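You operate a simulated robot arm through the tools that you are given. There is no shell and no other tool.

The job below is to be done with a simulated robot arm. You get a single attempt, and the scene is never put back.

JOB
Stand the stool on the foam board and sponge off its water mark.
Fine: slide the board 6-12 cm further back from the edge, set the stool down gently, sponge back in its place. Set down upright: wooden stool. What is to be rubbed or washed off counts as gone when no trace of it is left.

The check looks at the end state, three seconds after you hand in, the way a careful person would. Anything else that was tipped, shoved, dropped, spilled or broken makes it a failure.

ROBOT AND FRAMES
A 6-joint arm with a two-finger parallel gripper, fixed in place. Base frame: the origin is at the foot of the arm, x ahead of it, y to its left, z up; the work surface is at about z = 0.45. Readings come in m, rad, newtons and seconds.
With the tool pointing down near the work surface it reaches from about 0.1 to 0.58 m from the base axis. Its first joint turns from -1.152 to 1.152 rad. Payload 2.9 kg.
The tool frame sits at the grasp point between the pads (the TCP): z along the fingers, y along the line on which they close. The tips reach 0.03 m beyond it. Largest opening 0.11 m; finger width 0.02, thickness 0.01; the body of the gripper, 0.048 by 0.112 m, starts 0.055 m behind the TCP.
Orientation is told as [roll, pitch, yaw] about the base's x, y, z axes, in that order, counted from this pose: with the fingers straight down and closing along the base's y, the tool's x points along the base's -x, its y along +y and its z along -z.

CONTROLS
- The arm moves only by the tool arm_command. Its argument "series" is a list of rows, each an object (a shift or turn left out is 0, a gripper value left out holds the last) with "delta_pos": the shift along the base's x, y, z in m, a list of three; "turn": the turn, a rotation vector about the base's x, y, z in rad, a list of three; "jaw": the finger opening in m, from 0 to 0.11. In form: [{"delta_pos": [tx, ty, tz], "turn": [rx, ry, rz], "jaw": jaw}, ...]. A call has 1 to 20 rows; each row is the pose to reach, as a shift and turn from the pose commanded when the call began. A row lasts 0.2 s, in which the tool goes at most 0.05 m and 0.15 rad; a call with a longer step from one row to the next is refused whole, and so is a gripper value outside its range. A pose out of reach is approached as far as the arm can. The call stops where the force on the tool passes 40 N (or 10 N more than at its start, if that is more) or the arm is blocked; 0.2 s more then pass. Each finger travels about 0.108 m/s and halts on what it meets, pressing with about 38 N; the grip force reading is that of the motor and also rises with nothing between the fingers. The clock runs only during rows and for 0.2 s after the last one: add rows that repeat a pose to give the fingers time. It gives the time, the measured TCP pose, the force on the tool (base axes), the opening and the grip force at its end, in the units of the frame above (readings bear some noise), with the torque about the TCP (base axes, N m) and any sound that the robot's microphone picked up.
- Cameras (640 x 400 px; columns grow to the right, rows downward): "scene" is fixed at [0.0862, 0.4746, 1.3524]; the picture's right is [-0.40, -0.92, 0.00], its down [-0.78, 0.34, -0.53] and it looks along [0.49, -0.21, -0.85] (base axes); focal length 311 px, centre (320, 200). "wrist" rides on the gripper at [0.072, 0.017, -0.103] in the tool frame; the picture's right is [-0.23, 0.97, 0.00], its down [-0.76, -0.18, -0.62] and it looks along [-0.61, -0.14, 0.78] (tool axes); focal length 222 px, centre (320, 200). There is no depth. A picture from a camera that has moved, and an enlarged one, comes with that camera's place and axes in the base frame and with its lens.
- camera(camera): a new picture of that camera. The clock stands still meanwhile.
- close_up(camera, box): a new picture of the part [left, top, right, bottom] of that camera's present view, enlarged. The clock stands still meanwhile.
- finish_job(): hands the job in; it is judged then, once.

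Places have to be worked out from the pictures, the camera data and where the tool is seen. Open the gripper and draw the arm clear of the work before you hand the job in, unless the task says otherwise.

The tools are called after "Call:" as a command line: name --argument value ..., lists and objects as JSON in quotes. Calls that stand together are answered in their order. arm_command: Moves the arm, as the interface text tells. Its arguments: {"type":"object","properties":{"series":{"type":"array"}},"required":["series"]} The other tools are called the same way: camera (camera) takes a picture; close_up (camera, box) takes an enlarged picture of a part of a camera's view; finish_job () hands the job in.

At the start:

```text
time: 0.0
ee_pos: [0.4562, 0.1978, 0.7959]
tool_rot: [0.001, 0.001, 0.001]
contact_force: [0.0, 0.0, -0.2]
torque: [-0.04, -0.01, -0.01]
grip_width: 0.1097
grasp_force: 0.0
```

scene: 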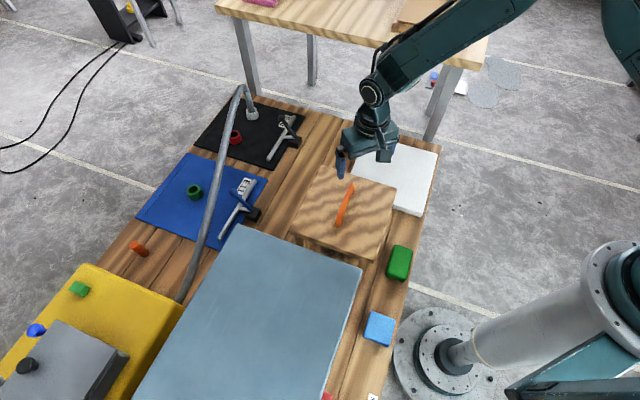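
wrist: 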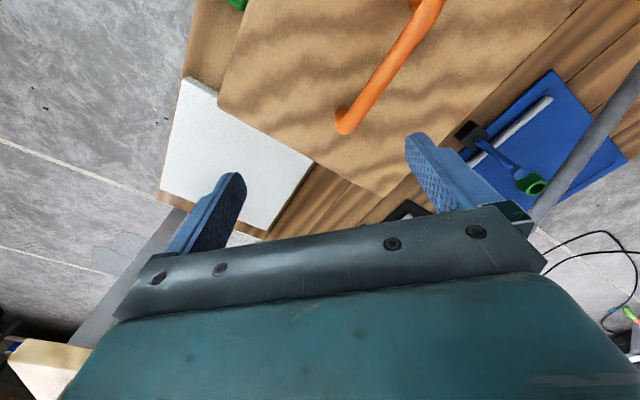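

I'll start by looking closer at the stool, the white board, and the sponge candidates before moving anything.

Call:
close_up --camera "scene" --box '[270, 120, 450, 270]'

Call:
close_up --camera "scene" --box '[300, 220, 460, 400]'

Call:
close_up --camera "scene" --box '[0, 220, 240, 400]'

Call:
close_up --camera "scene" --box '[130, 80, 320, 250]'

```text
2.67 times, centred on (360, 195) of scene
camera zoom: at [0.0862, 0.4746, 1.3524], right [-0.4, -0.92, 0.0], down [-0.78, 0.34, -0.53], along [0.49, -0.21, -0.85], focal length 830 px, centre (213, 213)
```

zoom: 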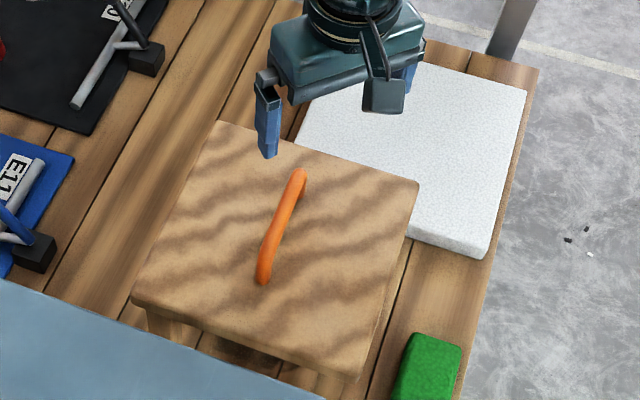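

```text
2.22 times, centred on (380, 310) of scene
camera zoom: at [0.0862, 0.4746, 1.3524], right [-0.4, -0.92, 0.0], down [-0.78, 0.34, -0.53], along [0.49, -0.21, -0.85], focal length 692 px, centre (187, -44)
```

zoom: 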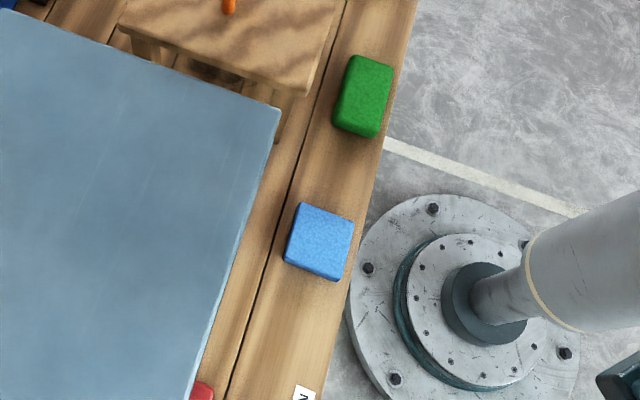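

```text
2.22 times, centred on (120, 310) of scene
camera zoom: at [0.0862, 0.4746, 1.3524], right [-0.4, -0.92, 0.0], down [-0.78, 0.34, -0.53], along [0.49, -0.21, -0.85], focal length 692 px, centre (764, -44)
```

zoom: 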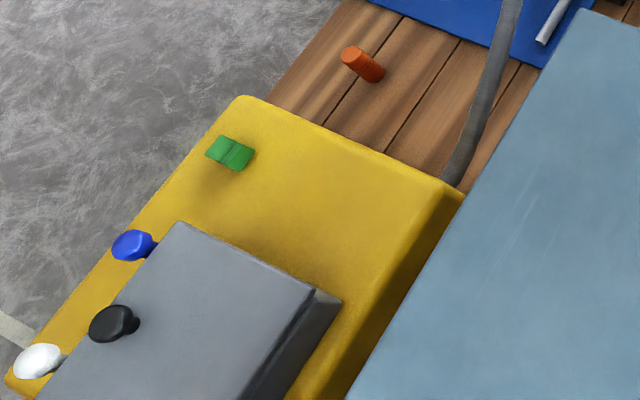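

```text
2.35 times, centred on (225, 165) of scene
camera zoom: at [0.0862, 0.4746, 1.3524], right [-0.4, -0.92, 0.0], down [-0.78, 0.34, -0.53], along [0.49, -0.21, -0.85], focal length 732 px, centre (544, 282)
```

zoom: 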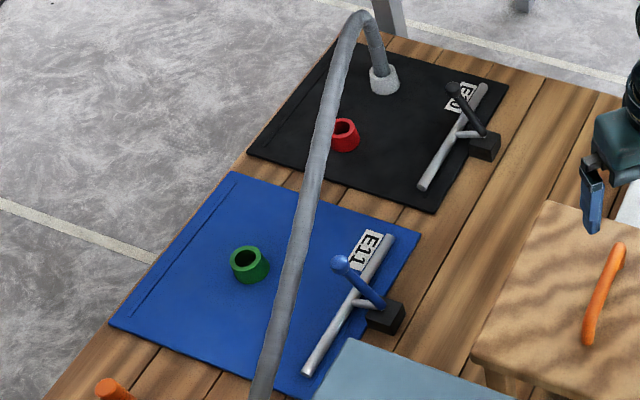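

The stool top sits at about z≈0.66 with its centre near (0.43, 0.26), and its orange handle tops out near z≈0.70. The foam board lies about 1 cm from the near table edge. I can't see a water mark yet, so I'll pull the arm back and up to look at the stool and the two sponge-like blocks with the wrist camera.

Call:
arm_command --series '[{"delta_pos": [-0.04, 0.01, 0.02]}, {"delta_pos": [-0.08, 0.02, 0.035]}, {"delta_pos": [-0.12, 0.03, 0.05]}, {"delta_pos": [-0.16, 0.04, 0.06]}, {"delta_pos": [-0.2, 0.05, 0.07]}, {"delta_pos": [-0.2, 0.05, 0.07]}]'

Call:
camera --camera "wrist"

Call:
camera --camera "scene"

```text
time: 1.4
ee_pos: [0.2581, 0.249, 0.8673]
tool_rot: [0.001, 0.0, 0.002]
contact_force: [0.2, 0.5, -0.5]
torque: [0.02, -0.02, -0.03]
grip_width: 0.1103
grasp_force: 0.1
```

```text
taken
camera wrist: at [0.1858, 0.266, 0.97], right [0.23, 0.97, 0.0], down [0.76, -0.18, 0.62], along [0.61, -0.14, -0.78], focal length 222 px, centre (320, 200)
```

wrist: 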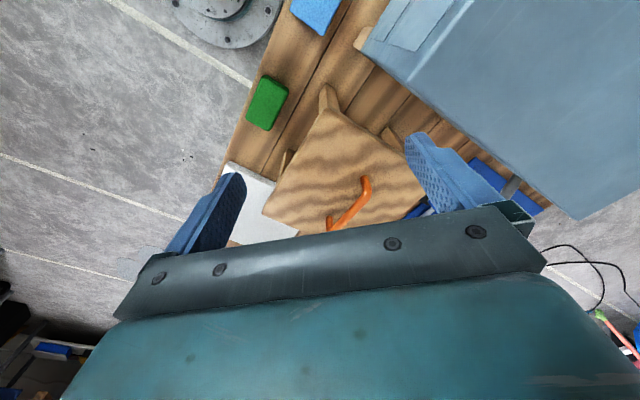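

```text
taken
```

scene: 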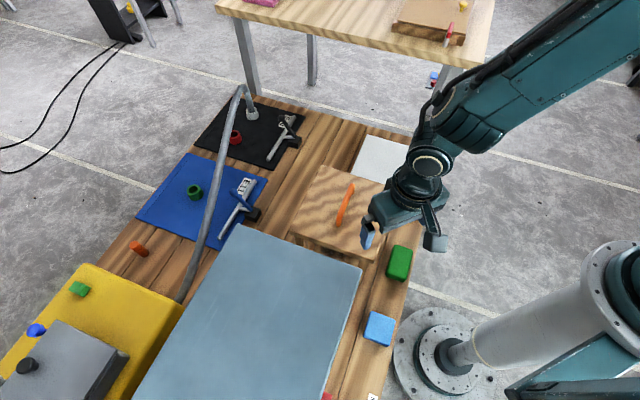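

The stool has splayed legs and the blue-grey object looks like a tall box. I'll zoom into this wrist view for detail.

Call:
close_up --camera "wrist" --box '[220, 0, 480, 240]'

Call:
close_up --camera "scene" --box '[280, 150, 420, 290]'

Call:
close_up --camera "scene" --box '[350, 230, 430, 360]'

```text
1.67 times, centred on (350, 120) of wrist
camera zoom: at [0.1858, 0.266, 0.97], right [0.23, 0.97, 0.0], down [0.76, -0.18, 0.62], along [0.61, -0.14, -0.78], focal length 370 px, centre (270, 333)
```

zoom: 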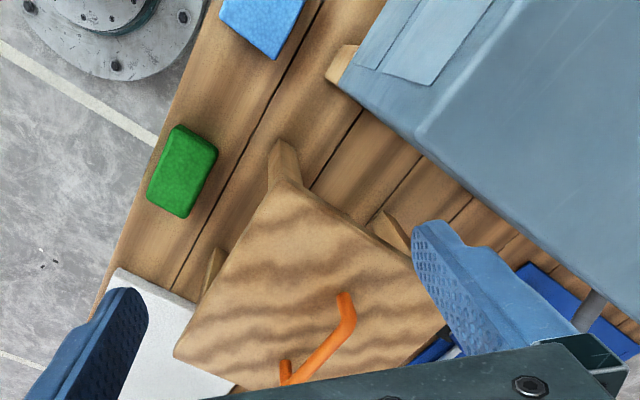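

```text
2.86 times, centred on (350, 220) of scene
camera zoom: at [0.0862, 0.4746, 1.3524], right [-0.4, -0.92, 0.0], down [-0.78, 0.34, -0.53], along [0.49, -0.21, -0.85], focal length 889 px, centre (234, 143)
```

zoom: 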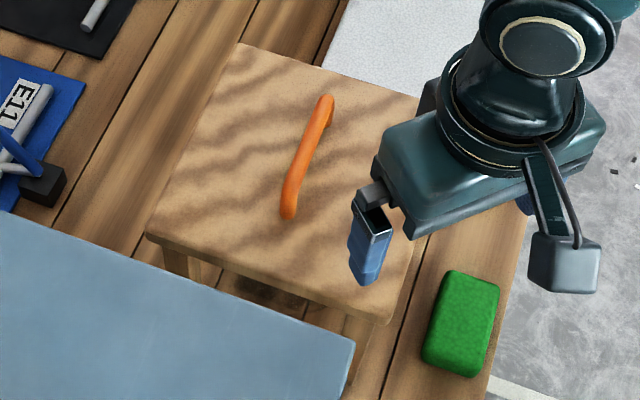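

```text
3.08 times, centred on (390, 295) of scene
camera zoom: at [0.0862, 0.4746, 1.3524], right [-0.4, -0.92, 0.0], down [-0.78, 0.34, -0.53], along [0.49, -0.21, -0.85], focal length 958 px, centre (105, -92)
```

zoom: 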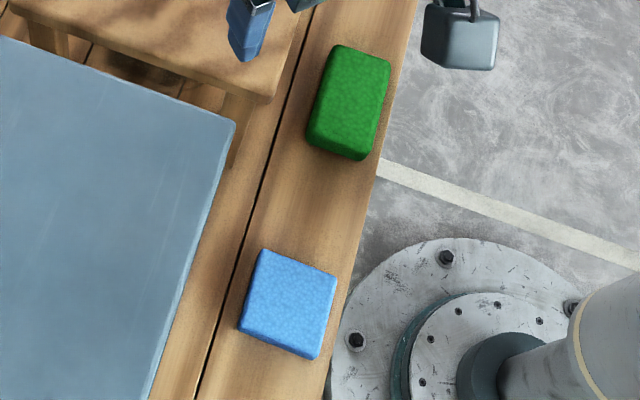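

The dark patch under the stool suggests the water mark may be on the table where the stool stands. Next I'll move back and down toward the two blocks to work out which one is the sponge.

Call:
arm_command --series '[{"delta_pos": [-0.02, -0.03, 0.0]}, {"delta_pos": [-0.04, -0.05, -0.03]}, {"delta_pos": [-0.06, -0.06, -0.07]}, {"delta_pos": [-0.08, -0.065, -0.11]}, {"delta_pos": [-0.096, -0.068, -0.15]}, {"delta_pos": [-0.096, -0.068, -0.166]}, {"delta_pos": [-0.096, -0.068, -0.166]}]'

Call:
camera --camera "wrist"

Call:
camera --camera "scene"

```text
time: 3.0
ee_pos: [0.1618, 0.1794, 0.6998]
tool_rot: [0.001, 0.001, -0.001]
contact_force: [0.2, 0.4, -0.4]
torque: [0.0, 0.0, -0.04]
grip_width: 0.1098
grasp_force: 0.1
```

```text
taken
camera wrist: at [0.0892, 0.1968, 0.8037], right [0.23, 0.97, 0.0], down [0.76, -0.18, 0.62], along [0.61, -0.14, -0.78], focal length 222 px, centre (320, 200)
```

wrist: 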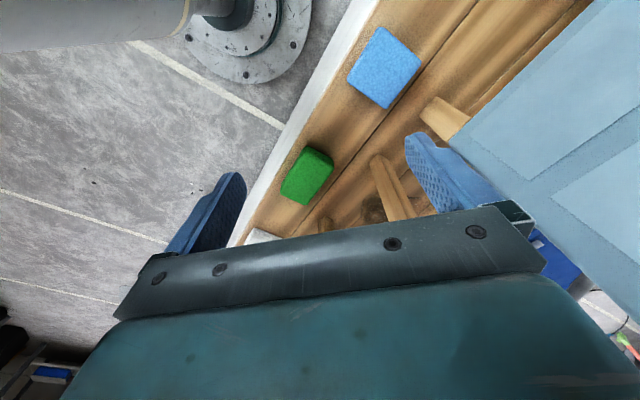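

```text
taken
```

scene: 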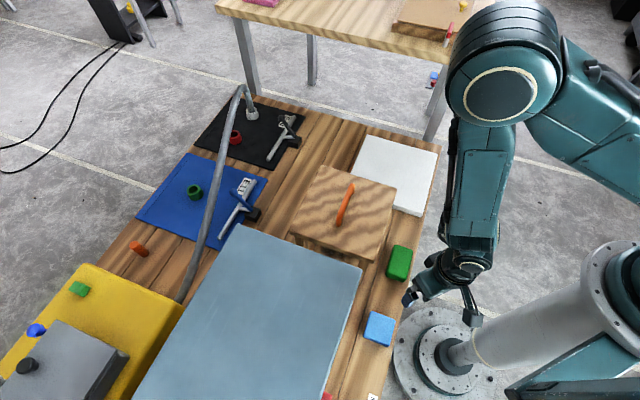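

Now I can see both blocks and under the stool. I'll zoom in on each.

Call:
close_up --camera "wrist" --box '[230, 120, 430, 250]'

Call:
close_up --camera "wrist" --box '[320, 0, 520, 130]'

Call:
close_up --camera "scene" --box '[280, 120, 450, 280]'

Call:
close_up --camera "scene" --box '[310, 300, 420, 400]'

```text
3.08 times, centred on (330, 185) of wrist
camera zoom: at [0.0892, 0.1968, 0.8037], right [0.23, 0.97, 0.0], down [0.76, -0.18, 0.62], along [0.61, -0.14, -0.78], focal length 684 px, centre (289, 246)
```

zoom: 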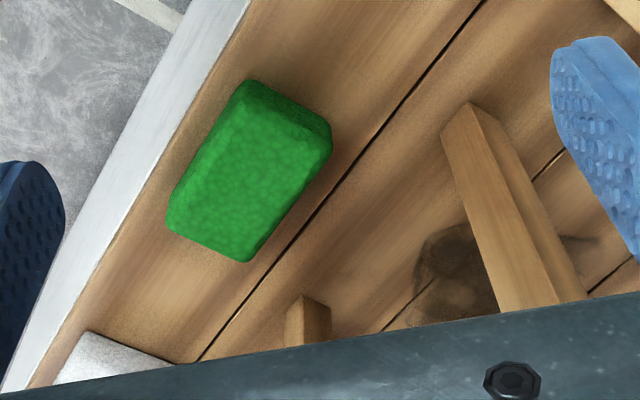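

```text
3.08 times, centred on (420, 65) of wrist
camera zoom: at [0.0892, 0.1968, 0.8037], right [0.23, 0.97, 0.0], down [0.76, -0.18, 0.62], along [0.61, -0.14, -0.78], focal length 684 px, centre (12, 615)
```

zoom: 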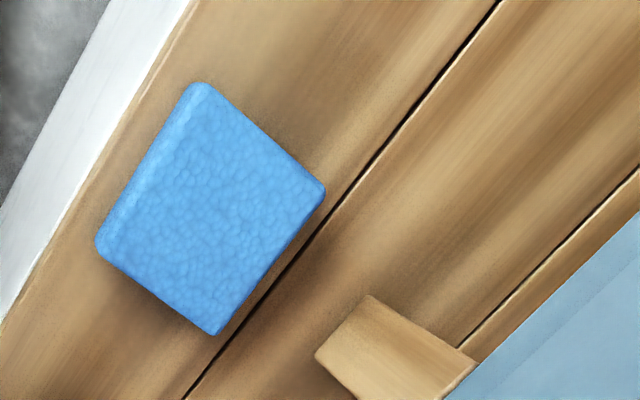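

```text
2.50 times, centred on (365, 200) of scene
camera zoom: at [0.0862, 0.4746, 1.3524], right [-0.4, -0.92, 0.0], down [-0.78, 0.34, -0.53], along [0.49, -0.21, -0.85], focal length 778 px, centre (208, 200)
```

zoom: 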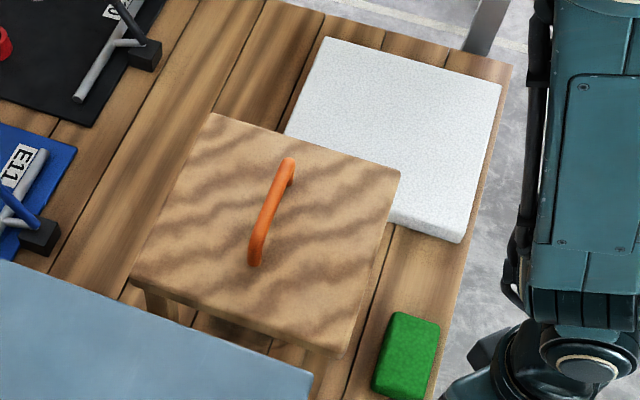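

```text
4.00 times, centred on (365, 350) of scene
camera zoom: at [0.0862, 0.4746, 1.3524], right [-0.4, -0.92, 0.0], down [-0.78, 0.34, -0.53], along [0.49, -0.21, -0.85], focal length 1245 px, centre (140, -400)
```

zoom: 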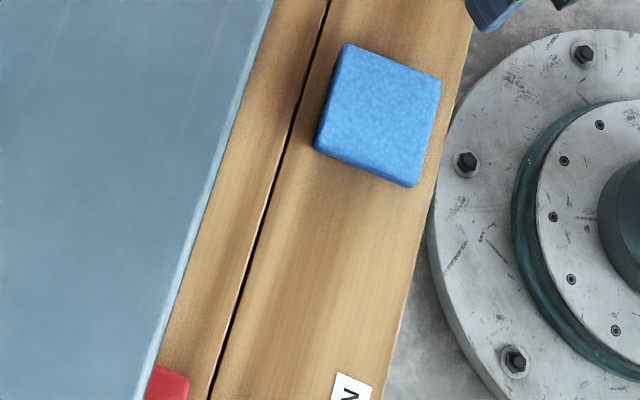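

The stain is confirmed: a brown water mark on the table under the stool, near (0.42, 0.27). The board's near edge is at about n≈0.283 along (0.717, 0.697), just inside the table edge, so I'll slide it back with the open fingers. First I'll travel along the table edge to a point outside the board, turning the gripper square to it.

Call:
arm_command --series '[{"delta_pos": [0.0317, -0.0319, 0.0], "turn": [0, 0, 0.0771]}, {"delta_pos": [0.0634, -0.0638, 0.0], "turn": [0, 0, 0.1542]}, {"delta_pos": [0.0951, -0.0957, 0.0], "turn": [0, 0, 0.2313]}, {"delta_pos": [0.1268, -0.1276, 0.0], "turn": [0, 0, 0.3084]}, {"delta_pos": [0.1585, -0.1595, 0.0], "turn": [0, 0, 0.3855]}, {"delta_pos": [0.1902, -0.1914, 0.0], "turn": [0, 0, 0.4626]}, {"delta_pos": [0.2219, -0.2233, 0.0], "turn": [0, 0, 0.5397]}, {"delta_pos": [0.2536, -0.2552, 0.0], "turn": [0, 0, 0.6168]}, {"delta_pos": [0.2853, -0.2871, 0.0], "turn": [0, 0, 0.6939]}, {"delta_pos": [0.317, -0.319, 0.0], "turn": [0, 0, 0.771]}, {"delta_pos": [0.317, -0.319, 0.0], "turn": [0, 0, 0.771]}]'

Call:
camera --camera "wrist"

Call:
camera --camera "scene"

```text
time: 5.4
ee_pos: [0.478, -0.1388, 0.6995]
tool_rot: [0.0, 0.001, 0.772]
contact_force: [0.4, -0.6, -0.4]
torque: [0.01, 0.02, -0.03]
grip_width: 0.1101
grasp_force: 0.0
```

```text
taken
camera wrist: at [0.4144, -0.1766, 0.8037], right [-0.52, 0.86, 0.0], down [0.67, 0.4, 0.62], along [0.53, 0.32, -0.78], focal length 222 px, centre (320, 200)
```

wrist: 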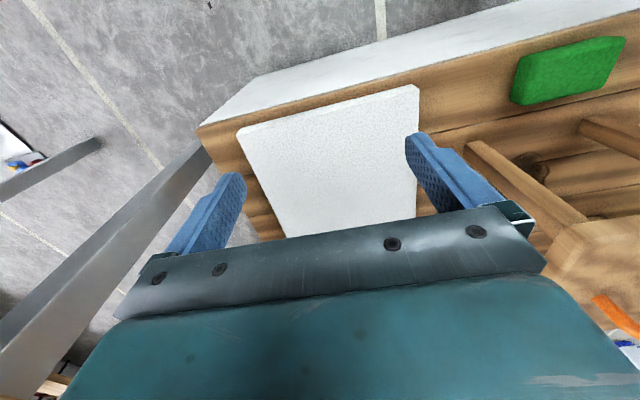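

```text
taken
```

scene: 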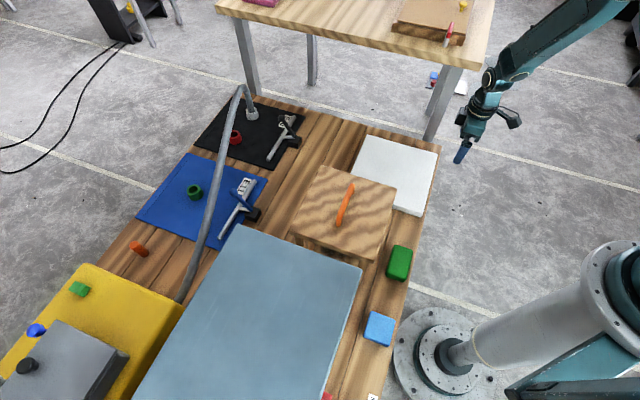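

The board and table edge are clearly visible. I'll zoom in to measure the board's corners and thickness before lowering the fingers.

Call:
close_up --camera "wrist" --box '[180, 60, 440, 250]'

Call:
close_up --camera "scene" --box '[340, 125, 450, 225]'

Call:
close_up --camera "wrist" --box '[440, 20, 640, 300]'

```text
2.11 times, centred on (310, 155) of wrist
camera zoom: at [0.4144, -0.1766, 0.8037], right [-0.52, 0.86, 0.0], down [0.67, 0.4, 0.62], along [0.53, 0.32, -0.78], focal length 468 px, centre (341, 295)
```

zoom: 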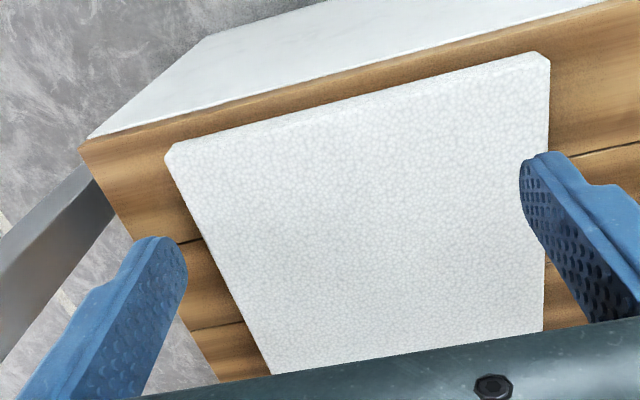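

```text
4.00 times, centred on (395, 175) of scene
camera zoom: at [0.0862, 0.4746, 1.3524], right [-0.4, -0.92, 0.0], down [-0.78, 0.34, -0.53], along [0.49, -0.21, -0.85], focal length 1245 px, centre (20, 300)
```

zoom: 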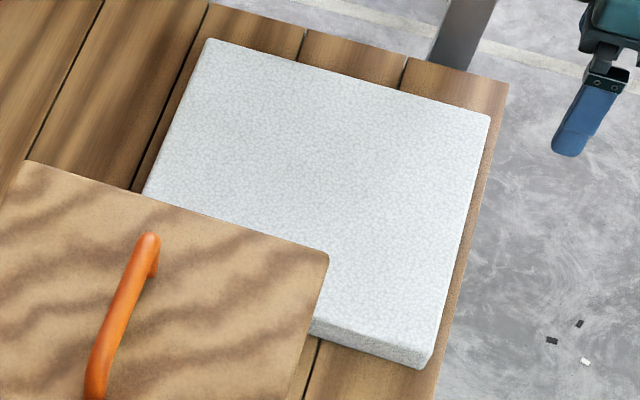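

```text
1.43 times, centred on (540, 160) of wrist
camera zoom: at [0.4144, -0.1766, 0.8037], right [-0.52, 0.86, 0.0], down [0.67, 0.4, 0.62], along [0.53, 0.32, -0.78], focal length 317 px, centre (6, 257)
```

zoom: 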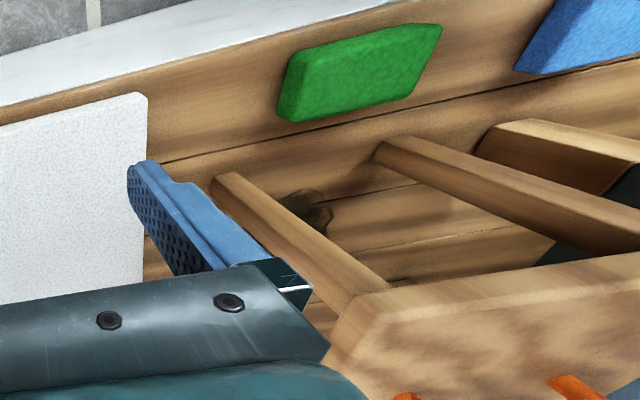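

From the wrist view, the board's near edge is at n≈0.2735 and the table edge at n≈0.262, with the fingers just outside both. I'll lower the open fingers beside the edge to a tip height of about 0.462.

Call:
arm_command --series '[{"delta_pos": [-0.0043, -0.0042, -0.045]}, {"delta_pos": [-0.0043, -0.0042, -0.09]}, {"delta_pos": [-0.0043, -0.0042, -0.135]}, {"delta_pos": [-0.0043, -0.0042, -0.175]}, {"delta_pos": [-0.0043, -0.0042, -0.2]}, {"delta_pos": [-0.0043, -0.0042, -0.208]}, {"delta_pos": [-0.0043, -0.0042, -0.208]}]'

Call:
camera --camera "wrist"

Call:
camera --camera "scene"

```text
time: 7.0
ee_pos: [0.474, -0.1401, 0.4913]
tool_rot: [0.001, 0.0, 0.771]
contact_force: [-0.7, -0.3, 0.2]
torque: [-0.03, 0.02, 0.0]
grip_width: 0.1101
grasp_force: 0.0
```

```text
taken
camera wrist: at [0.4096, -0.1788, 0.596], right [-0.52, 0.86, 0.0], down [0.67, 0.4, 0.62], along [0.53, 0.32, -0.78], focal length 222 px, centre (320, 200)
```

wrist: 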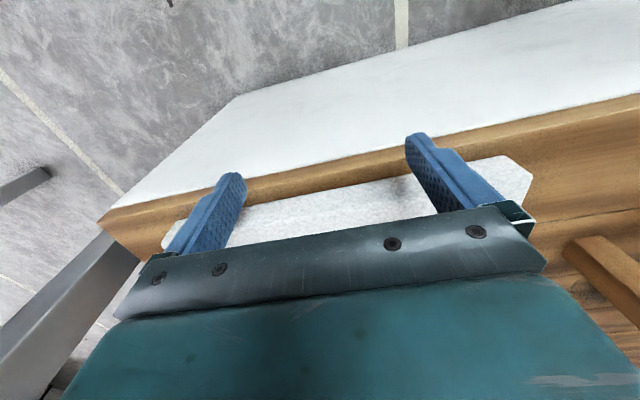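

```text
taken
```

scene: 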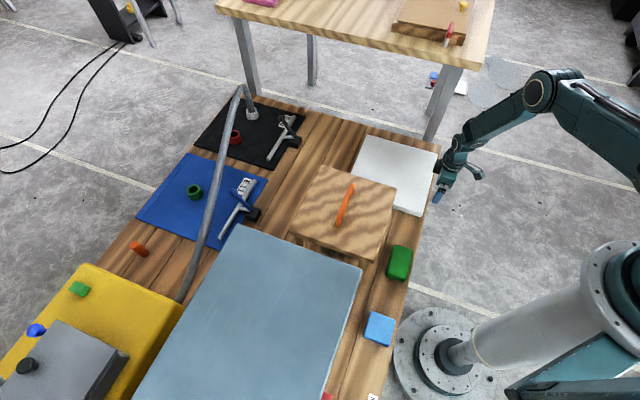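

The tips are beside the board's near face, just outside the table edge, with no contact. I'll zoom in to check that the fingers are level with the board's side face.

Call:
close_up --camera "wrist" --box '[100, 100, 560, 280]'

Call:
close_up --camera "scene" --box '[380, 130, 500, 220]'

```text
1.39 times, centred on (330, 190) of wrist
camera zoom: at [0.4096, -0.1788, 0.596], right [-0.52, 0.86, 0.0], down [0.67, 0.4, 0.62], along [0.53, 0.32, -0.78], focal length 309 px, centre (306, 214)
```

zoom: 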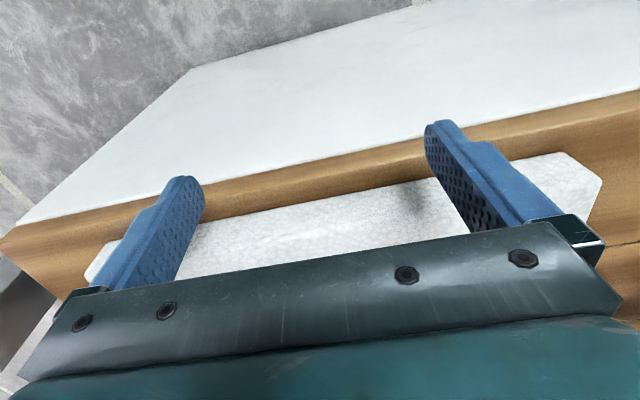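

```text
4.44 times, centred on (440, 175) of scene
camera zoom: at [0.0862, 0.4746, 1.3524], right [-0.4, -0.92, 0.0], down [-0.78, 0.34, -0.53], along [0.49, -0.21, -0.85], focal length 1384 px, centre (-213, 311)
```

zoom: 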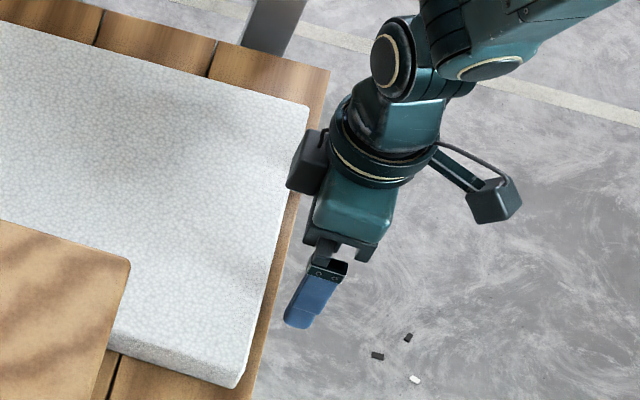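

Fingers are level with the board face and clear of the table. I'll push slowly along the inward normal, about 10.4 cm of travel, which should move the board about 8 cm.

Call:
arm_command --series '[{"delta_pos": [0.0072, 0.007, 0]}, {"delta_pos": [0.0129, 0.0126, 0]}, {"delta_pos": [0.0179, 0.0174, 0]}, {"delta_pos": [0.0229, 0.0223, 0]}, {"delta_pos": [0.0279, 0.0272, 0]}, {"delta_pos": [0.033, 0.0321, 0]}, {"delta_pos": [0.038, 0.0369, 0]}, {"delta_pos": [0.043, 0.0418, 0]}, {"delta_pos": [0.048, 0.0467, 0]}, {"delta_pos": [0.053, 0.0516, 0]}, {"delta_pos": [0.058, 0.0565, 0]}, {"delta_pos": [0.0631, 0.0613, 0]}, {"delta_pos": [0.0681, 0.0662, 0]}, {"delta_pos": [0.0717, 0.0697, 0]}, {"delta_pos": [0.0746, 0.0725, 0]}, {"delta_pos": [0.0746, 0.0725, 0]}]'

Call:
camera --camera "scene"

Call:
camera --camera "wrist"

```text
time: 10.4
ee_pos: [0.5507, -0.0696, 0.4914]
tool_rot: [0.001, 0.0, 0.77]
contact_force: [0.5, 0.3, -0.4]
torque: [0.0, 0.01, -0.02]
grip_width: 0.1099
grasp_force: 0.1
```

```text
taken
```

scene: 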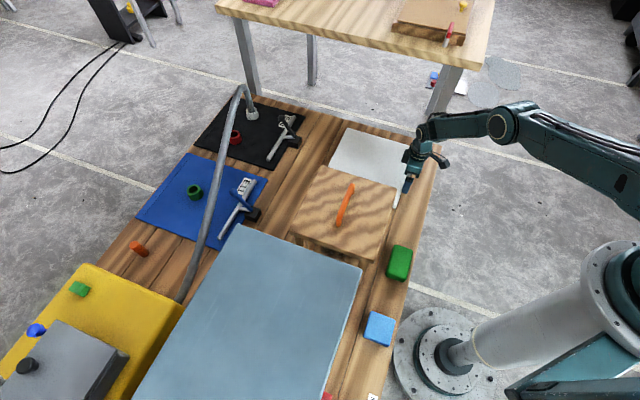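

```text
taken
camera wrist: at [0.4858, -0.1085, 0.5954], right [-0.52, 0.86, 0.0], down [0.67, 0.4, 0.62], along [0.53, 0.32, -0.78], focal length 222 px, centre (320, 200)
```

wrist: 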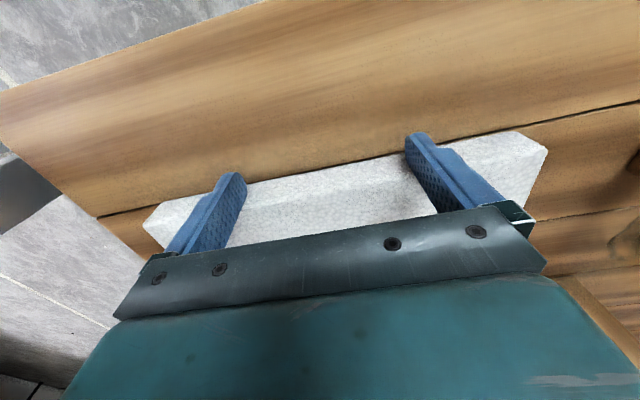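

The board slid back with the fingers still square on its edge. I'll back off, rise, and return to the earlier vantage pose to measure how far it moved.

Call:
arm_command --series '[{"delta_pos": [-0.0143, -0.0139, 0]}, {"delta_pos": [-0.0287, -0.0279, 0.01]}, {"delta_pos": [-0.043, -0.0418, 0.045]}, {"delta_pos": [-0.055, -0.0535, 0.09]}, {"delta_pos": [-0.065, -0.063, 0.135]}, {"delta_pos": [-0.0703, -0.0683, 0.175]}, {"delta_pos": [-0.0703, -0.0683, 0.208]}, {"delta_pos": [-0.0703, -0.0683, 0.208]}]'

Call:
close_up --camera "wrist" --box '[180, 60, 440, 250]'

Call:
close_up --camera "scene" --box '[300, 100, 460, 240]'

Call:
camera --camera "wrist"

```text
time: 12.2
ee_pos: [0.4783, -0.1379, 0.7009]
tool_rot: [0.0, -0.001, 0.771]
contact_force: [0.2, 0.4, 0.1]
torque: [-0.01, -0.01, 0.02]
grip_width: 0.11
grasp_force: 0.0
```

```text
2.11 times, centred on (310, 155) of wrist
camera zoom: at [0.4143, -0.176, 0.8046], right [-0.52, 0.86, 0.0], down [0.67, 0.4, 0.62], along [0.53, 0.32, -0.78], focal length 468 px, centre (341, 295)
```

zoom: 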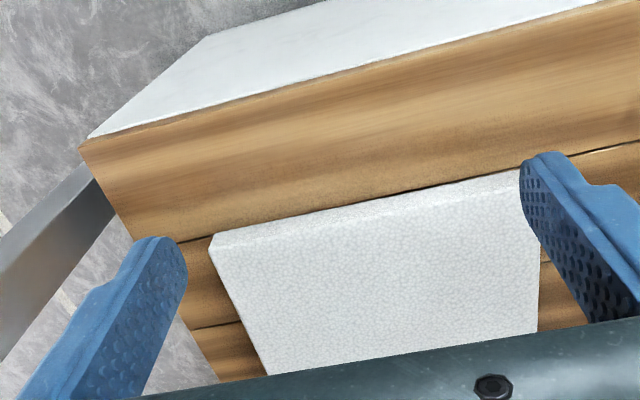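

```text
2.86 times, centred on (380, 170) of scene
camera zoom: at [0.0862, 0.4746, 1.3524], right [-0.4, -0.92, 0.0], down [-0.78, 0.34, -0.53], along [0.49, -0.21, -0.85], focal length 889 px, centre (149, 286)
```

zoom: 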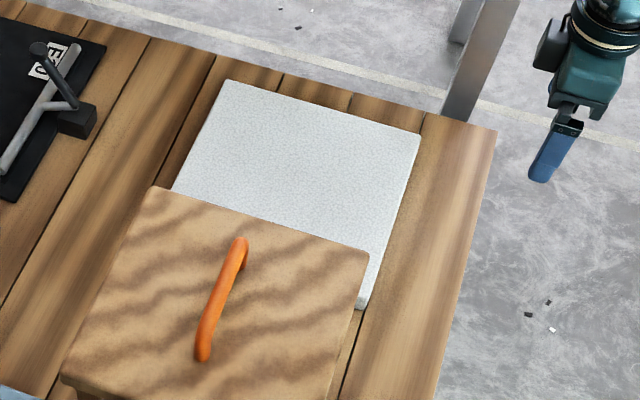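

```text
taken
camera wrist: at [0.4143, -0.176, 0.8046], right [-0.52, 0.86, 0.0], down [0.67, 0.4, 0.62], along [0.53, 0.32, -0.78], focal length 222 px, centre (320, 200)
```

wrist: 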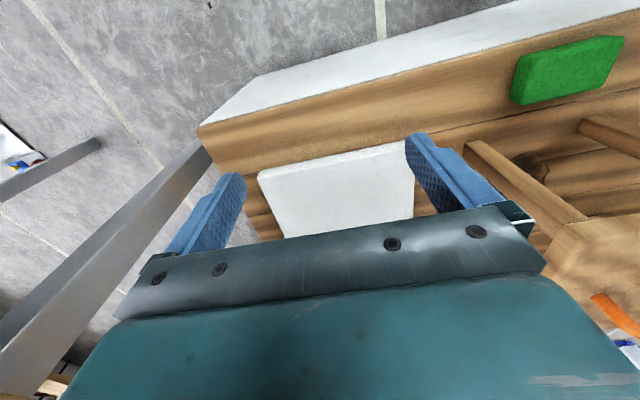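

The board's near edge moved from n≈0.274 to n≈0.360, so it slid about 8.5 cm back and stayed square. Next I'll rise, turn the gripper so the fingers close across the handle, and test how far out I can reach above the spot where the stool must stand.

Call:
arm_command --series '[{"delta_pos": [0.0, 0.0, 0.03], "turn": [0, 0, -0.1428]}, {"delta_pos": [0.0, 0.01, 0.06], "turn": [0, 0, -0.2856]}, {"delta_pos": [0.015, 0.025, 0.09], "turn": [0, 0, -0.4284]}, {"delta_pos": [0.03, 0.045, 0.1], "turn": [0, 0, -0.5712]}, {"delta_pos": [0.05, 0.065, 0.1], "turn": [0, 0, -0.714]}, {"delta_pos": [0.07, 0.085, 0.1], "turn": [0, 0, -0.8568]}, {"delta_pos": [0.09, 0.105, 0.1], "turn": [0, 0, -0.9996]}, {"delta_pos": [0.11, 0.125, 0.1], "turn": [0, 0, -1.1424]}, {"delta_pos": [0.13, 0.145, 0.1], "turn": [0, 0, -1.2852]}, {"delta_pos": [0.145, 0.16, 0.1], "turn": [0, 0, -1.428]}, {"delta_pos": [0.155, 0.17, 0.1], "turn": [0, 0, -1.5708]}, {"delta_pos": [0.155, 0.17, 0.1], "turn": [0, 0, -1.5708]}, {"delta_pos": [0.155, 0.17, 0.1], "turn": [0, 0, -1.5708]}]'

Call:
camera --camera "wrist"

Call:
camera --camera "scene"

```text
time: 15.0
ee_pos: [0.634, 0.0302, 0.8001]
tool_rot: [-0.002, 0.001, -0.801]
contact_force: [-0.9, 0.5, 0.0]
torque: [0.02, 0.03, 0.03]
grip_width: 0.1102
grasp_force: 0.0
```

```text
taken
camera wrist: at [0.5953, 0.0935, 0.904], right [0.86, 0.52, 0.0], down [0.4, -0.67, 0.62], along [0.32, -0.53, -0.78], focal length 222 px, centre (320, 200)
```

wrist: 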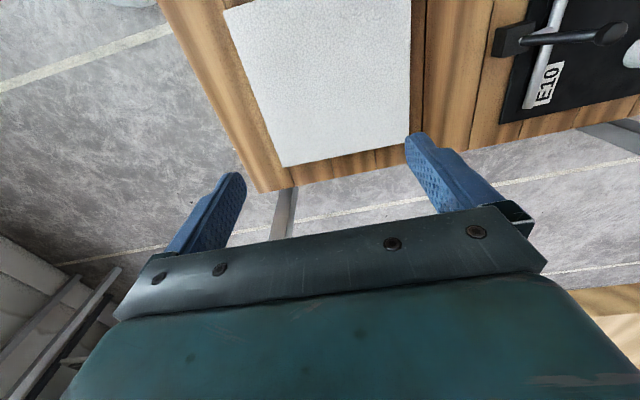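

```text
taken
```

scene: 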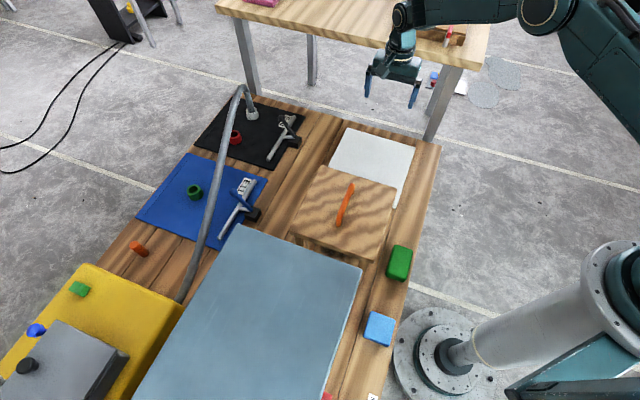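

The tool reaches (0.634, 0.030, 0.80) while vertical, so the far spot is feasible from above. I'll check reach lower down at about z 0.72, where the handle will be at set-down, and zoom in on the board.

Call:
close_up --camera "wrist" --box '[200, 0, 440, 200]'

Call:
arm_command --series '[{"delta_pos": [0.0, 0.0, -0.03]}, {"delta_pos": [0.0, 0.0, -0.06]}, {"delta_pos": [0.0, 0.0, -0.08]}, {"delta_pos": [0.008, 0.0, -0.08]}, {"delta_pos": [0.008, 0.0, -0.08]}]'

Call:
camera --camera "scene"

```text
2.00 times, centred on (320, 100) of wrist
camera zoom: at [0.5953, 0.0935, 0.904], right [0.86, 0.52, 0.0], down [0.4, -0.67, 0.62], along [0.32, -0.53, -0.78], focal length 444 px, centre (320, 400)
```

zoom: 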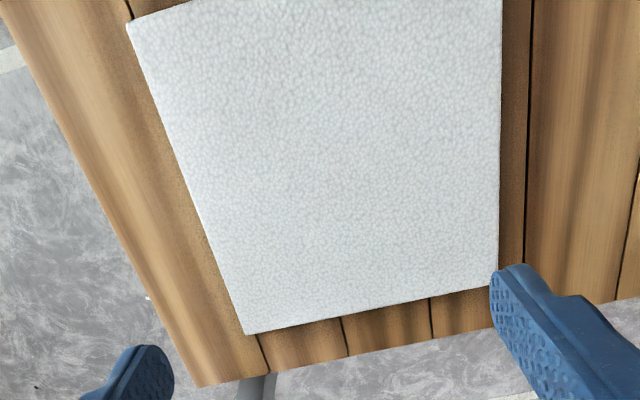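

```text
time: 16.2
ee_pos: [0.6412, 0.0298, 0.7203]
tool_rot: [-0.001, 0.0, -0.8]
contact_force: [0.1, 0.0, -0.5]
torque: [0.0, 0.02, 0.0]
grip_width: 0.1099
grasp_force: 0.1
```

```text
taken
```

scene: 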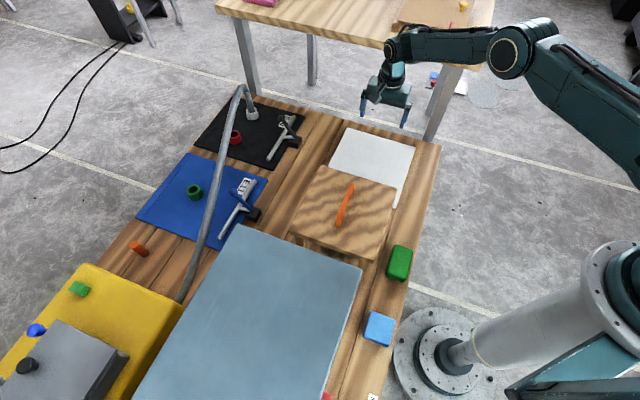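

Reach is fine at (0.641, 0.030, 0.72) with the tool vertical, so no tilt is needed. The board now spans n 0.357–0.625 and e 0.303–0.575, with its centre near (0.49, 0.44). Next I'll rise and move above the stool's near-box side to locate the handle precisely.

Call:
arm_command --series '[{"delta_pos": [0.0, 0.0, 0.045]}, {"delta_pos": [0.0, 0.0, 0.09]}, {"delta_pos": [-0.01, 0.0105, 0.135]}, {"delta_pos": [-0.035, 0.037, 0.16]}, {"delta_pos": [-0.065, 0.0684, 0.175]}, {"delta_pos": [-0.095, 0.1, 0.18]}, {"delta_pos": [-0.13, 0.1367, 0.18]}, {"delta_pos": [-0.164, 0.1725, 0.18]}, {"delta_pos": [-0.198, 0.2083, 0.18]}, {"delta_pos": [-0.232, 0.244, 0.18]}, {"delta_pos": [-0.258, 0.2714, 0.18]}, {"delta_pos": [-0.2716, 0.2857, 0.18]}, {"delta_pos": [-0.2716, 0.2857, 0.18]}]'

Call:
camera --camera "wrist"

Call:
close_up --camera "wrist" --box '[210, 60, 430, 230]'

Call:
camera --camera "scene"

```text
refused: row 7 steps farther than a row can; nothing moved
```

```text
taken
camera wrist: at [0.6031, 0.0943, 0.824], right [0.86, 0.52, 0.0], down [0.4, -0.67, 0.62], along [0.32, -0.53, -0.78], focal length 222 px, centre (320, 200)
```

wrist: 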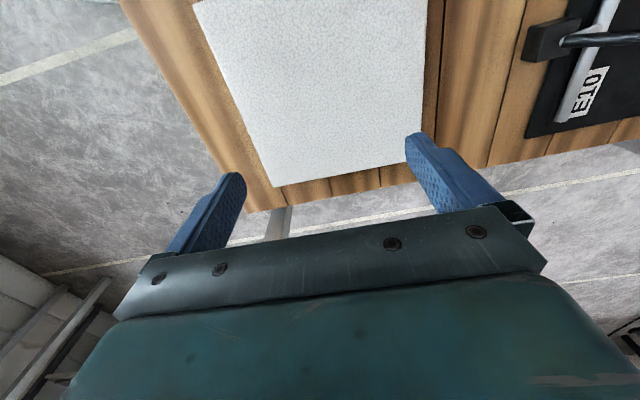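

```text
2.35 times, centred on (320, 145) of wrist
camera zoom: at [0.6031, 0.0943, 0.824], right [0.86, 0.52, 0.0], down [0.4, -0.67, 0.62], along [0.32, -0.53, -0.78], focal length 523 px, centre (320, 329)
```

zoom: 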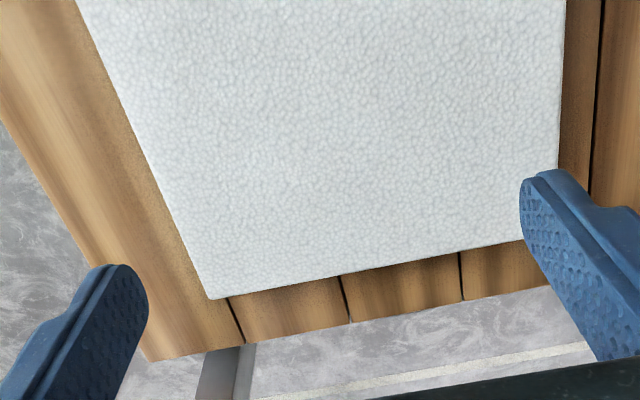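

```text
taken
```

scene: 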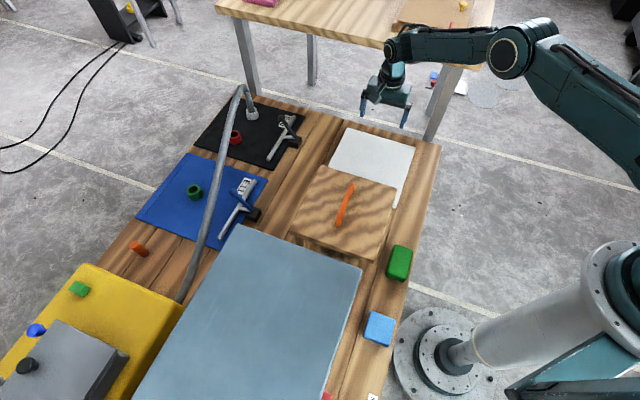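

One step was slightly over 5 cm, so the call was refused and nothing moved. I'll send the same path with smaller steps.

Call:
arm_command --series '[{"delta_pos": [0.0, 0.0, 0.045]}, {"delta_pos": [0.0, 0.0, 0.09]}, {"delta_pos": [-0.01, 0.0105, 0.13]}, {"delta_pos": [-0.03, 0.0316, 0.16]}, {"delta_pos": [-0.06, 0.0631, 0.175]}, {"delta_pos": [-0.09, 0.0947, 0.18]}, {"delta_pos": [-0.12, 0.1262, 0.18]}, {"delta_pos": [-0.15, 0.1578, 0.18]}, {"delta_pos": [-0.18, 0.1893, 0.18]}, {"delta_pos": [-0.21, 0.2209, 0.18]}, {"delta_pos": [-0.24, 0.2525, 0.18]}, {"delta_pos": [-0.26, 0.2735, 0.18]}, {"delta_pos": [-0.2716, 0.2857, 0.18]}, {"delta_pos": [-0.2716, 0.2857, 0.18]}]'

Call:
camera --camera "wrist"

Call:
close_up --camera "wrist" --box '[210, 60, 430, 230]'

Call:
camera --camera "scene"

```text
time: 19.2
ee_pos: [0.3711, 0.3172, 0.8989]
tool_rot: [0.001, -0.002, -0.798]
contact_force: [-0.2, 0.2, -0.3]
torque: [0.03, -0.02, -0.02]
grip_width: 0.11
grasp_force: 0.1
```

```text
taken
camera wrist: at [0.3322, 0.3811, 1.0039], right [0.86, 0.52, 0.0], down [0.4, -0.67, 0.62], along [0.32, -0.53, -0.78], focal length 222 px, centre (320, 200)
```

wrist: 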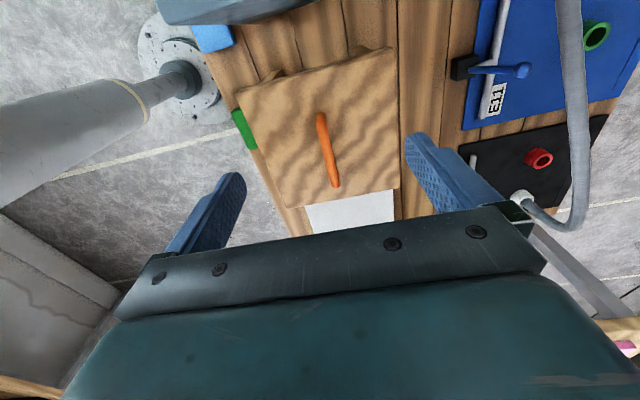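

```text
2.35 times, centred on (320, 145) of wrist
camera zoom: at [0.3322, 0.3811, 1.0039], right [0.86, 0.52, 0.0], down [0.4, -0.67, 0.62], along [0.32, -0.53, -0.78], focal length 523 px, centre (320, 329)
```

zoom: 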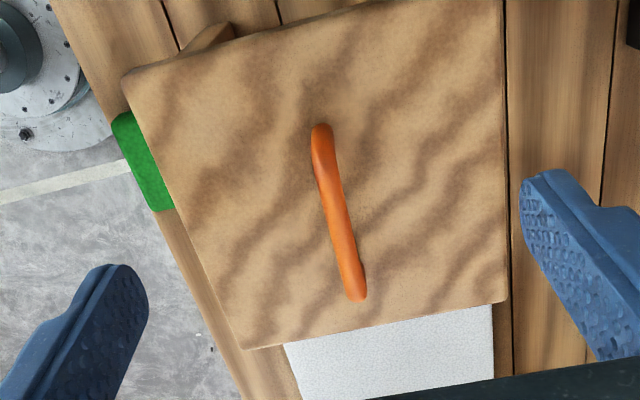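

```text
taken
```

scene: 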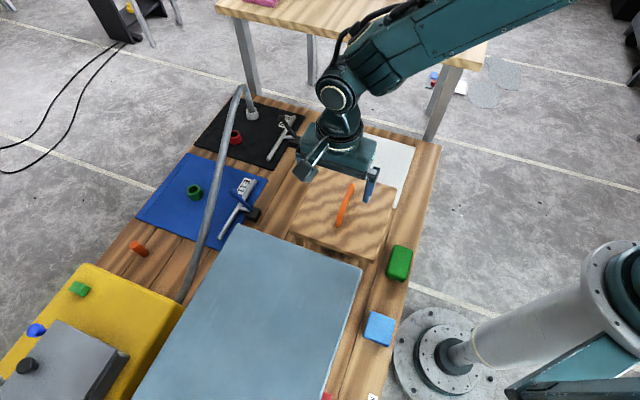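

The handle bar runs along e with its centre near n≈0.482, e≈0.118, which is about (0.428, 0.251), and the stool top spans n 0.37–0.594. I'll move directly over it at z≈0.80 with the fingers straddling, then check alignment before descending.

Call:
arm_command --series '[{"delta_pos": [0.02, -0.022, -0.01]}, {"delta_pos": [0.04, -0.044, -0.03]}, {"delta_pos": [0.0592, -0.0651, -0.06]}, {"delta_pos": [0.0592, -0.0651, -0.1]}, {"delta_pos": [0.0592, -0.0651, -0.1]}]'

Call:
camera --camera "wrist"

Call:
close_up --camera "wrist" --box '[180, 0, 460, 230]'

Call:
close_up --camera "scene" --box '[270, 120, 430, 280]'

```text
time: 20.4
ee_pos: [0.4311, 0.2516, 0.8001]
tool_rot: [-0.001, -0.003, -0.798]
contact_force: [-0.3, -0.1, 0.0]
torque: [-0.02, 0.01, 0.01]
grip_width: 0.11
grasp_force: 0.1
```

```text
taken
camera wrist: at [0.3925, 0.3163, 0.9044], right [0.86, 0.52, 0.0], down [0.4, -0.67, 0.62], along [0.32, -0.53, -0.78], focal length 222 px, centre (320, 200)
```

wrist: 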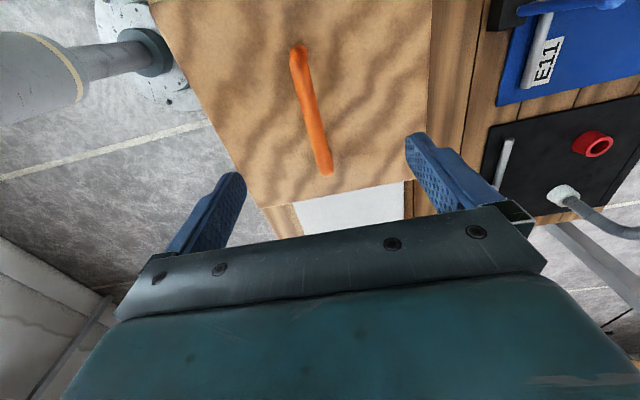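

```text
1.74 times, centred on (320, 115) of wrist
camera zoom: at [0.3925, 0.3163, 0.9044], right [0.86, 0.52, 0.0], down [0.4, -0.67, 0.62], along [0.32, -0.53, -0.78], focal length 386 px, centre (320, 348)
```

zoom: 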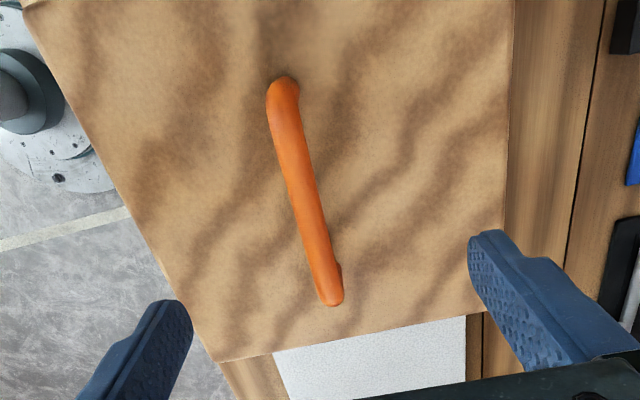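

```text
2.50 times, centred on (350, 200) of scene
camera zoom: at [0.0862, 0.4746, 1.3524], right [-0.4, -0.92, 0.0], down [-0.78, 0.34, -0.53], along [0.49, -0.21, -0.85], focal length 778 px, centre (245, 200)
```

zoom: 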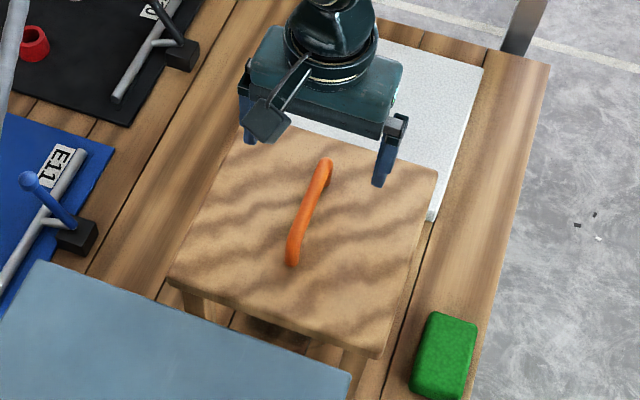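

Triangulating three wrist views puts the bar top at z≈0.695, with the bar centred at n≈0.480, e≈0.116, within a few mm of the TCP. I'll descend slowly to TCP z≈0.702 with the fingers straddling it.

Call:
arm_command --series '[{"delta_pos": [0, 0, -0.025]}, {"delta_pos": [0, 0, -0.05]}, {"delta_pos": [0, 0, -0.07]}, {"delta_pos": [0, 0, -0.085]}, {"delta_pos": [0, 0, -0.093]}, {"delta_pos": [0, 0, -0.098]}, {"delta_pos": [0, 0, -0.098]}]'

Call:
camera --camera "wrist"

Call:
close_up --camera "scene" --box '[290, 140, 410, 260]'

```text
time: 22.1
ee_pos: [0.4297, 0.2528, 0.7051]
tool_rot: [0.001, 0.0, -0.802]
contact_force: [-0.7, 1.3, 3.5]
torque: [-0.1, 0.17, -0.07]
grip_width: 0.1099
grasp_force: 0.1
stopped in row 7: the force on the tool passed its limit at 42 N (the readings are from after the stop); the commanded pose is now the measured one
```

```text
taken
camera wrist: at [0.3915, 0.3167, 0.8094], right [0.86, 0.52, 0.0], down [0.4, -0.67, 0.62], along [0.32, -0.53, -0.78], focal length 222 px, centre (320, 200)
```

wrist: 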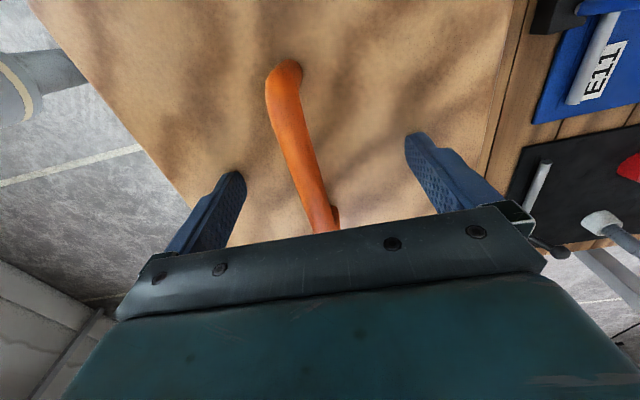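

```text
3.33 times, centred on (350, 200) of scene
camera zoom: at [0.0861, 0.4746, 1.3524], right [-0.4, -0.92, 0.0], down [-0.78, 0.34, -0.53], along [0.49, -0.21, -0.85], focal length 1038 px, centre (220, 200)
```

zoom: 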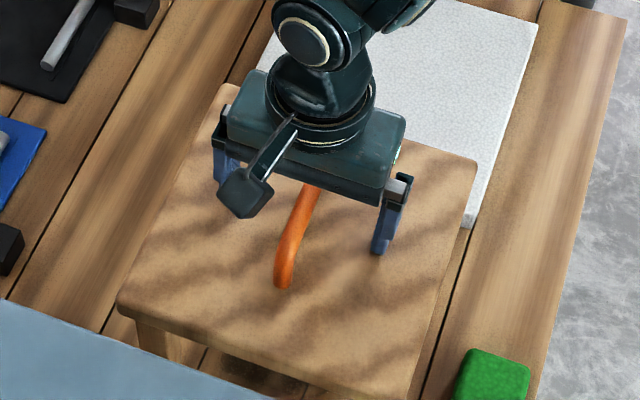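

The fingertips touched the stool top at TCP z≈0.704, so the top is at about 0.674 and the bar lies between the fingers. I'll lift 4 mm to clear the wood and close on the bar.

Call:
arm_command --series '[{"delta_pos": [0, 0, 0.004]}, {"delta_pos": [0, 0, 0.004], "jaw": 0.06}, {"delta_pos": [0, 0, 0.004], "jaw": 0.03}, {"delta_pos": [0, 0, 0.004], "jaw": 0.0}, {"delta_pos": [0, 0, 0.004], "jaw": 0.0}, {"delta_pos": [0, 0, 0.004], "jaw": 0.0}, {"delta_pos": [0, 0, 0.004], "jaw": 0.0}]'

Call:
camera --camera "wrist"

Call:
camera --camera "scene"

```text
time: 23.8
ee_pos: [0.4293, 0.2532, 0.7087]
tool_rot: [0.0, 0.001, -0.799]
contact_force: [-4.3, -1.5, 0.4]
torque: [0.38, 0.44, 0.27]
grip_width: 0.0134
grasp_force: 38.0
```

```text
taken
camera wrist: at [0.3911, 0.3166, 0.8131], right [0.86, 0.52, 0.0], down [0.4, -0.67, 0.62], along [0.32, -0.53, -0.78], focal length 222 px, centre (320, 200)
```

wrist: 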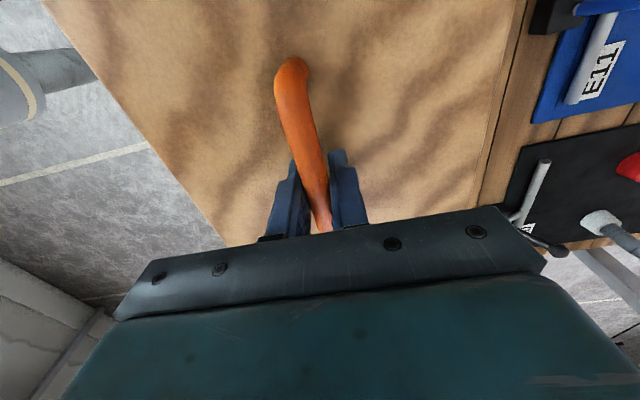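

```text
taken
```

scene: 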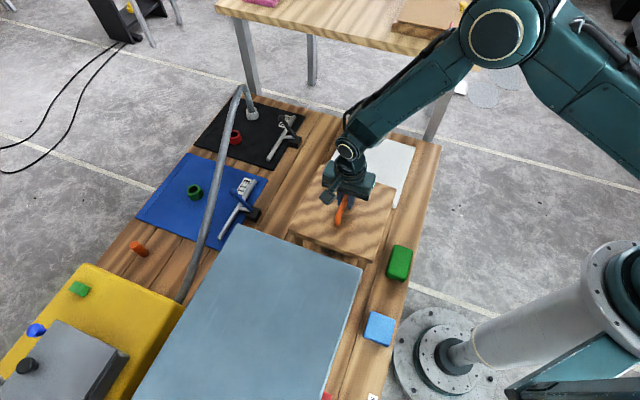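

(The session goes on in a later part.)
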